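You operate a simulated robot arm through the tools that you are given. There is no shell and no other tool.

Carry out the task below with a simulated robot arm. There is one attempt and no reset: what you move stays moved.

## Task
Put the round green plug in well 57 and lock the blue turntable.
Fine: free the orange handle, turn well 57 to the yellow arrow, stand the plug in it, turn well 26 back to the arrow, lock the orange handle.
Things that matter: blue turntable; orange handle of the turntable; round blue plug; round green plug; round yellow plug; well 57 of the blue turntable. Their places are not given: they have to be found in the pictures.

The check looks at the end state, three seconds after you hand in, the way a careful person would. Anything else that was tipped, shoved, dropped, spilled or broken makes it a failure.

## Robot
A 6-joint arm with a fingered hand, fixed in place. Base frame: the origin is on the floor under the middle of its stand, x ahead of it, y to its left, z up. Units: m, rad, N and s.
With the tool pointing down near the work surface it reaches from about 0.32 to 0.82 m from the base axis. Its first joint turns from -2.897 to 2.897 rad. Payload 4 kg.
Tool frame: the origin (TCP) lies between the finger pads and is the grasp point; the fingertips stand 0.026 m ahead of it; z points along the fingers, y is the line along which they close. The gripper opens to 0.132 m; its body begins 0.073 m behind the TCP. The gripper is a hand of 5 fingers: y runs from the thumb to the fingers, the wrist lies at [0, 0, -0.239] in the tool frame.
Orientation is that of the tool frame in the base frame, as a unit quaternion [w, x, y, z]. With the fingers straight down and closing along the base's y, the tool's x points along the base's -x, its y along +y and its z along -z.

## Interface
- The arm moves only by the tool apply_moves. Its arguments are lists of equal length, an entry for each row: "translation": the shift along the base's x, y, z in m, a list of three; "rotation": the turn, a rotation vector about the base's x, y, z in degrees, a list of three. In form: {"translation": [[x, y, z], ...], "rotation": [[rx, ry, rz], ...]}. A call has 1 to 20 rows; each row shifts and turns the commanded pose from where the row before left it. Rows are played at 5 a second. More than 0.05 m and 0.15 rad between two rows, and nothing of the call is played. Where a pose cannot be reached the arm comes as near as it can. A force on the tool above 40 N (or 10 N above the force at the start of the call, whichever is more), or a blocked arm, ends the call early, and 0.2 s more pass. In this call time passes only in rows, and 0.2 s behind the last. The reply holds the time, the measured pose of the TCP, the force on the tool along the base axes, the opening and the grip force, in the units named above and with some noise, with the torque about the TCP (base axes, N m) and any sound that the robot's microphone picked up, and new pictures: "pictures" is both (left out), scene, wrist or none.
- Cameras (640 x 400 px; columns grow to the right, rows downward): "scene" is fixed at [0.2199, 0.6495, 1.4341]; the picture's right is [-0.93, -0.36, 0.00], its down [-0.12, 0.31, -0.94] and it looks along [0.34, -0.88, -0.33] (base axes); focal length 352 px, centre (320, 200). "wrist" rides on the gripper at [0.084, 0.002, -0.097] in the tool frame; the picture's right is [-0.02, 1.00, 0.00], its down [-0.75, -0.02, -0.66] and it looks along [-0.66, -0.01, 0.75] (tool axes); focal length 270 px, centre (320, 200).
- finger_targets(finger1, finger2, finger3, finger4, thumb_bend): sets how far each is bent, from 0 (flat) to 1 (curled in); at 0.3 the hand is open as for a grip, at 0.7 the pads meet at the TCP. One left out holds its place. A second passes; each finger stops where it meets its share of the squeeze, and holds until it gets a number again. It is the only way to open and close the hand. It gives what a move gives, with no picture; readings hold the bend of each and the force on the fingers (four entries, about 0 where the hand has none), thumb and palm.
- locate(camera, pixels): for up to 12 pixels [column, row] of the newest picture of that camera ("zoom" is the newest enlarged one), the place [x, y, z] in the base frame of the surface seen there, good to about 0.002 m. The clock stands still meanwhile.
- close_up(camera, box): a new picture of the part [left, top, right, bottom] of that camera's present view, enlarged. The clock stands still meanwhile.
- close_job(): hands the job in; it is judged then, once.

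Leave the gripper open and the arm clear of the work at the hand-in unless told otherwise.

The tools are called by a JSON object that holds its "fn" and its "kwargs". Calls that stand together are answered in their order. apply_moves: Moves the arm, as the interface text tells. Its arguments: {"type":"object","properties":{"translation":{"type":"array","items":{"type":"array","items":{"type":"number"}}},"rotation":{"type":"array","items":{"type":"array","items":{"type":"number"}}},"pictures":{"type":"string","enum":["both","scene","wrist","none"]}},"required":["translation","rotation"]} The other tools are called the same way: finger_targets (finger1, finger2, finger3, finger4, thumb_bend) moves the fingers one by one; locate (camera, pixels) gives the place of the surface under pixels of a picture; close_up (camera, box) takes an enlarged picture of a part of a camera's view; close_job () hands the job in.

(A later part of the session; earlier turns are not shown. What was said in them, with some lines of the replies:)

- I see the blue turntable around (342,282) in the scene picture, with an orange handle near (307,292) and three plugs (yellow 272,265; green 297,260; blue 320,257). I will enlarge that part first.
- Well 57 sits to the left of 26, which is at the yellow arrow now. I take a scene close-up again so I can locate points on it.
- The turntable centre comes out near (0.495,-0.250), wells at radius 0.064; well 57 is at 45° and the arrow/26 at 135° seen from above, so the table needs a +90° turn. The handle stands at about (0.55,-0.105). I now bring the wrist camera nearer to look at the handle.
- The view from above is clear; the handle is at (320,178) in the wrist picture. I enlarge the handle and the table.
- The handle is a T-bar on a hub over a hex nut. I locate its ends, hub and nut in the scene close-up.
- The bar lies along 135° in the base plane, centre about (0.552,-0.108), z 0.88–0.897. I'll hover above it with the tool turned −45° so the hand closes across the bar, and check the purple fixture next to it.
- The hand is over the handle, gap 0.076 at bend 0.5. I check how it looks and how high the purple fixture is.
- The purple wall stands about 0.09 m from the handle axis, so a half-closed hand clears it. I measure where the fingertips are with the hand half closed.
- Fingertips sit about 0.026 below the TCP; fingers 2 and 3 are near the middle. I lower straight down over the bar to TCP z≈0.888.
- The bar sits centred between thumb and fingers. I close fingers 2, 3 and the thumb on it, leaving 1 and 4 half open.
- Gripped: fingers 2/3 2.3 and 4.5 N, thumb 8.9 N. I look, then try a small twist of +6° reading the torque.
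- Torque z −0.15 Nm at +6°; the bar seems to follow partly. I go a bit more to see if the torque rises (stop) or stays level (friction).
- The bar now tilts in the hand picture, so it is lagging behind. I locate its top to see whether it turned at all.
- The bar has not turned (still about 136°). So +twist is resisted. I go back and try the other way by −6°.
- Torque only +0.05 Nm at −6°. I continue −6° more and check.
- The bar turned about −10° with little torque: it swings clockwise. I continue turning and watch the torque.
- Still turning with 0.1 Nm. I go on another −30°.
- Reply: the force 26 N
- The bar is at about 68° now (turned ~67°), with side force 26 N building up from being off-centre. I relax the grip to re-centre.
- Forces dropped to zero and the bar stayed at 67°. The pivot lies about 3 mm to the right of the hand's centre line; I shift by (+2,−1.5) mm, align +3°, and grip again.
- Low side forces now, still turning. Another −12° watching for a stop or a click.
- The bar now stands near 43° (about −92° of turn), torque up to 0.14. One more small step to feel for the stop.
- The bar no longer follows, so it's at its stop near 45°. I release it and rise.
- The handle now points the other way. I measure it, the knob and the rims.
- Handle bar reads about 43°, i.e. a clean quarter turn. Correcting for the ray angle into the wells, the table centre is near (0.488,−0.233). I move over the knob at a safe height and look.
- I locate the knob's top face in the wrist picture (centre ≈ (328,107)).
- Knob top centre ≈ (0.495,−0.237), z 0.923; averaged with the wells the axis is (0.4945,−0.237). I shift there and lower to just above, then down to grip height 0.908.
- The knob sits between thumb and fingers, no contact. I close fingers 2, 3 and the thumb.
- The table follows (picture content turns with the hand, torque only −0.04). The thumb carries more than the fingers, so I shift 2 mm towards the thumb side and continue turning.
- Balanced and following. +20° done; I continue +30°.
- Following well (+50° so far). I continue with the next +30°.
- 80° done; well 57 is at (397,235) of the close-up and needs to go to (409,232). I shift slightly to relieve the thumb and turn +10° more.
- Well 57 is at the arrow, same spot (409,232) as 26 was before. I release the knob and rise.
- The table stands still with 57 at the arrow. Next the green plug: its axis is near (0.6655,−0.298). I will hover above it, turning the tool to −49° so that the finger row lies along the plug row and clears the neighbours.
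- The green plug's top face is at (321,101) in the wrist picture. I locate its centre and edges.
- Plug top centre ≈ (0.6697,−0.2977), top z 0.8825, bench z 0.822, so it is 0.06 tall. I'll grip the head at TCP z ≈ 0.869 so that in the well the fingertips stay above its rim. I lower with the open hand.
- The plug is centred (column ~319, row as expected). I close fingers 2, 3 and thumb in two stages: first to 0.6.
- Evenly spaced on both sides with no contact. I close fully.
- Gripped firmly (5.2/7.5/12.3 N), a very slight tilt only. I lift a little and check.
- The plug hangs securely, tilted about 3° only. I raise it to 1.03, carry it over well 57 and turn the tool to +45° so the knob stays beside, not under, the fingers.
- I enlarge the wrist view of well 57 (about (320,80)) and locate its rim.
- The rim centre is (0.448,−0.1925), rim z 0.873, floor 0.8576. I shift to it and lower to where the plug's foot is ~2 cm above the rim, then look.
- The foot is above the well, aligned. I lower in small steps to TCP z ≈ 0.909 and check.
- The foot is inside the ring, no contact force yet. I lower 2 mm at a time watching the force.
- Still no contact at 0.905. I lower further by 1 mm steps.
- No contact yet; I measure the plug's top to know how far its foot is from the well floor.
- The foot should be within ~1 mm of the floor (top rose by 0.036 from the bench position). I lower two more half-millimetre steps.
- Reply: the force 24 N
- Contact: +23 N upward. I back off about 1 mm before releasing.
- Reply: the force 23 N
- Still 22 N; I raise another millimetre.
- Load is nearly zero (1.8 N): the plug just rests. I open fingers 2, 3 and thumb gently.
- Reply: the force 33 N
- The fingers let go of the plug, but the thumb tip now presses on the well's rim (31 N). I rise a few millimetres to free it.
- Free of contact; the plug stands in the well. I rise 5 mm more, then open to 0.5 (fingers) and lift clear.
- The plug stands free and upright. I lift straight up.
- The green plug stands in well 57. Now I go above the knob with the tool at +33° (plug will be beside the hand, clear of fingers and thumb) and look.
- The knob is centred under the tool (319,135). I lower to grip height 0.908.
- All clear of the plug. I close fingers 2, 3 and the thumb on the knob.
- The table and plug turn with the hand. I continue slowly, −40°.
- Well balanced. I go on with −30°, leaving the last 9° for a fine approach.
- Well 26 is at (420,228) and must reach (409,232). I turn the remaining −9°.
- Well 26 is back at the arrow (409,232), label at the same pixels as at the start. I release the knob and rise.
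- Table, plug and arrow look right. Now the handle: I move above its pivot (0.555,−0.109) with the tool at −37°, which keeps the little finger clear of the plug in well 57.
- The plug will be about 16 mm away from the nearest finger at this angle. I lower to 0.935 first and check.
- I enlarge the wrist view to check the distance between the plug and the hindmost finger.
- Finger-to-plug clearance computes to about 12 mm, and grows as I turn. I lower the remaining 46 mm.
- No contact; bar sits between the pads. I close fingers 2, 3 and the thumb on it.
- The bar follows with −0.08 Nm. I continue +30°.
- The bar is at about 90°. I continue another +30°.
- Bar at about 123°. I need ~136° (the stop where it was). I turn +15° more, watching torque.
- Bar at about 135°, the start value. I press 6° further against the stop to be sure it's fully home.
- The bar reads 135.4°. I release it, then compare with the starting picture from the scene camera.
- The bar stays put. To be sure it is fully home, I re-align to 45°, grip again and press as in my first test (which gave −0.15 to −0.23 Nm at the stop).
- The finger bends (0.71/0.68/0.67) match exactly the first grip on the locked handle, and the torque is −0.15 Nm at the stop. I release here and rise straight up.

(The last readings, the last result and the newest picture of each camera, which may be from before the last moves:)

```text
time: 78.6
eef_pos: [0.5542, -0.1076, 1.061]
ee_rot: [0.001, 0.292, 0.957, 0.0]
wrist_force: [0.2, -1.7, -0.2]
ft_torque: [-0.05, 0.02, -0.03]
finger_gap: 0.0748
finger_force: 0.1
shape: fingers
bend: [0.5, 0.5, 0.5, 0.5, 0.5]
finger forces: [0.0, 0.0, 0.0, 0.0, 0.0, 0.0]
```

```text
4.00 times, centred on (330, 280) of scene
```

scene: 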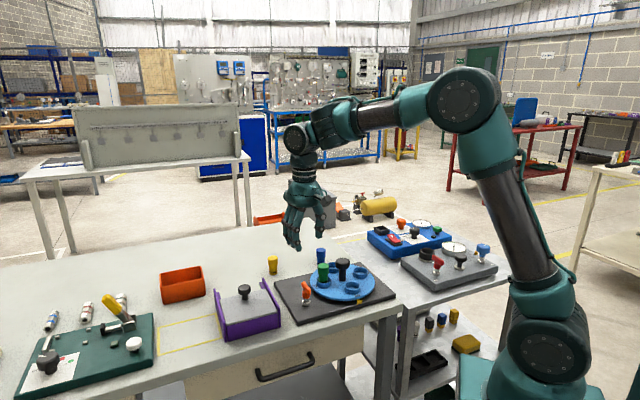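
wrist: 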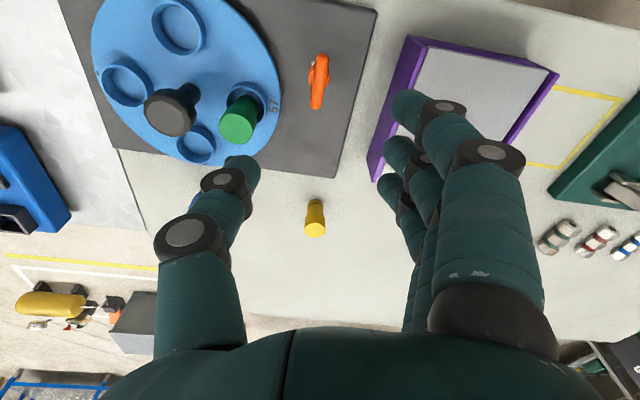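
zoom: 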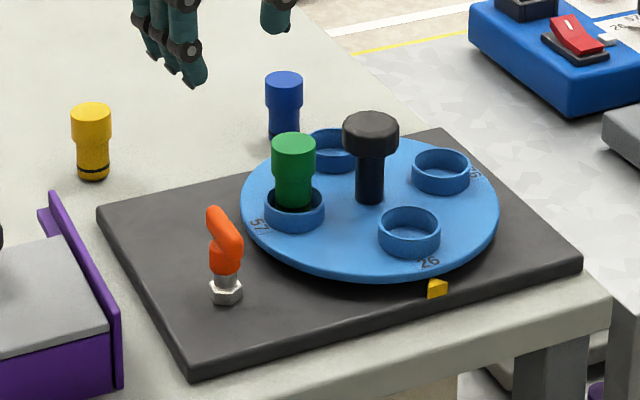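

The handle, table and plug look as wanted: handle in its starting pose, 26 at the arrow, plug in 57. I retreat to about the start pose and open the hand.

{"fn": "apply_moves", "kwargs": {"translation": [[0, 0.0, 0.03], [0, 0.02, 0.03], [0, 0.025, 0.03], [0, 0.025, 0.03], [0, 0.025, 0.03], [0, 0.025, 0], [0, 0, 0]], "rotation": [[0, 0, 0], [0, 0, 7], [0, 0, 7], [0, 0, 7], [0, 0, 7], [0, 0, 6], [0, 0, 0]]}}

{"fn": "finger_targets", "kwargs": {"finger1": 0.3, "finger2": 0.3, "finger3": 0.3, "finger4": 0.3, "thumb_bend": 0.3}}

{"fn": "close_up", "kwargs": {"camera": "scene", "box": [250, 230, 410, 330]}}

{"fn": "locate", "kwargs": {"camera": "zoom", "pixels": [[294, 143], [280, 145], [308, 145], [215, 215], [235, 245], [409, 232], [437, 290], [258, 226], [429, 262]]}}

```text
time: 80.2
eef_pos: [0.5532, 0.0138, 1.2084]
ee_rot: [0.0, -0.001, 1.0, 0.0]
wrist_force: [0.2, -0.4, -1.0]
ft_torque: [-0.01, 0.0, -0.03]
finger_gap: 0.0749
finger_force: 0.1
shape: fingers
bend: [0.5, 0.5, 0.5, 0.5, 0.5]
finger forces: [0.0, 0.1, 0.0, 0.1, 0.1, 0.0]
```

scene: 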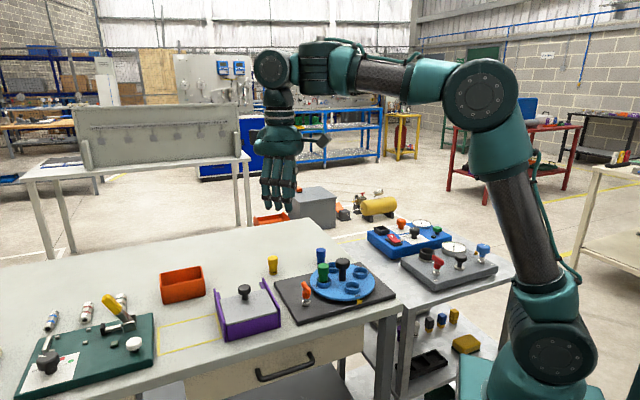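
wrist: 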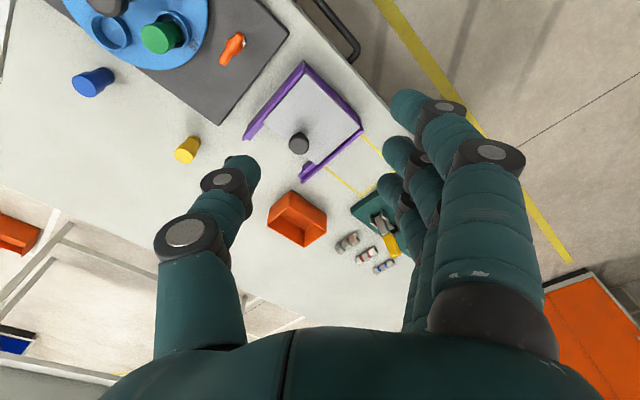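

```text
time: 81.2
eef_pos: [0.5528, 0.0131, 1.2084]
ee_rot: [0.0, 0.0, 1.0, -0.001]
wrist_force: [0.0, 0.4, -0.1]
ft_torque: [0.0, -0.04, -0.01]
finger_gap: 0.1383
finger_force: 0.0
shape: fingers
bend: [0.3, 0.3, 0.3, 0.3, 0.3]
finger forces: [0.0, 0.1, 0.0, 0.0, 0.0, 0.1]
```

```text
4.00 times, centred on (330, 280) of scene
```

zoom: 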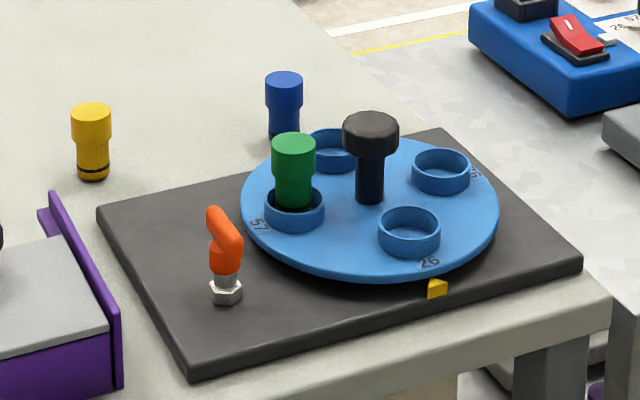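

```text
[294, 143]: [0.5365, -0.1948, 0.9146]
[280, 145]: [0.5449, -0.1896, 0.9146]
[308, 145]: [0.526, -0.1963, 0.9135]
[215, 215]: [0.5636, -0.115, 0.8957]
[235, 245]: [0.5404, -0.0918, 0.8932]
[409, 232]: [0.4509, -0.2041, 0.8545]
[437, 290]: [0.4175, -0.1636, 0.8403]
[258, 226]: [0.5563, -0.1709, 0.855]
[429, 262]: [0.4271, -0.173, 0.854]
```

Everything reads as at the start: the handle points match to within 3 mm, well 26 is at the arrow, and the blue and yellow plugs haven't moved. The green plug stands upright in well 57. The hand is open and clear, so I hand in.

{"fn": "close_job", "kwargs": {}}

```text
The job is handed in.
```

The round green plug is standing in well 57, and the orange handle is back in its locked position with well 26 at the yellow arrow. I've handed the job in.

- **Handle:** it turns a quarter turn between free and locked. At the end it read the same angle as at the start and pushed back against its stop in the same way. I did not test the lock by trying to turn the table.
- **Plug:** in the last picture it stood upright, and its top height matches sitting on the well floor.
- **Contact while placing it:** I pressed the plug down with about 23 N before backing off. As I let go, the thumb pressed on the well's rim with about 31 N. I saw no shift or damage from either.
- **Everything else:** the blue and yellow plugs are where they were in the first picture. The arm is back near its starting pose with the hand open.
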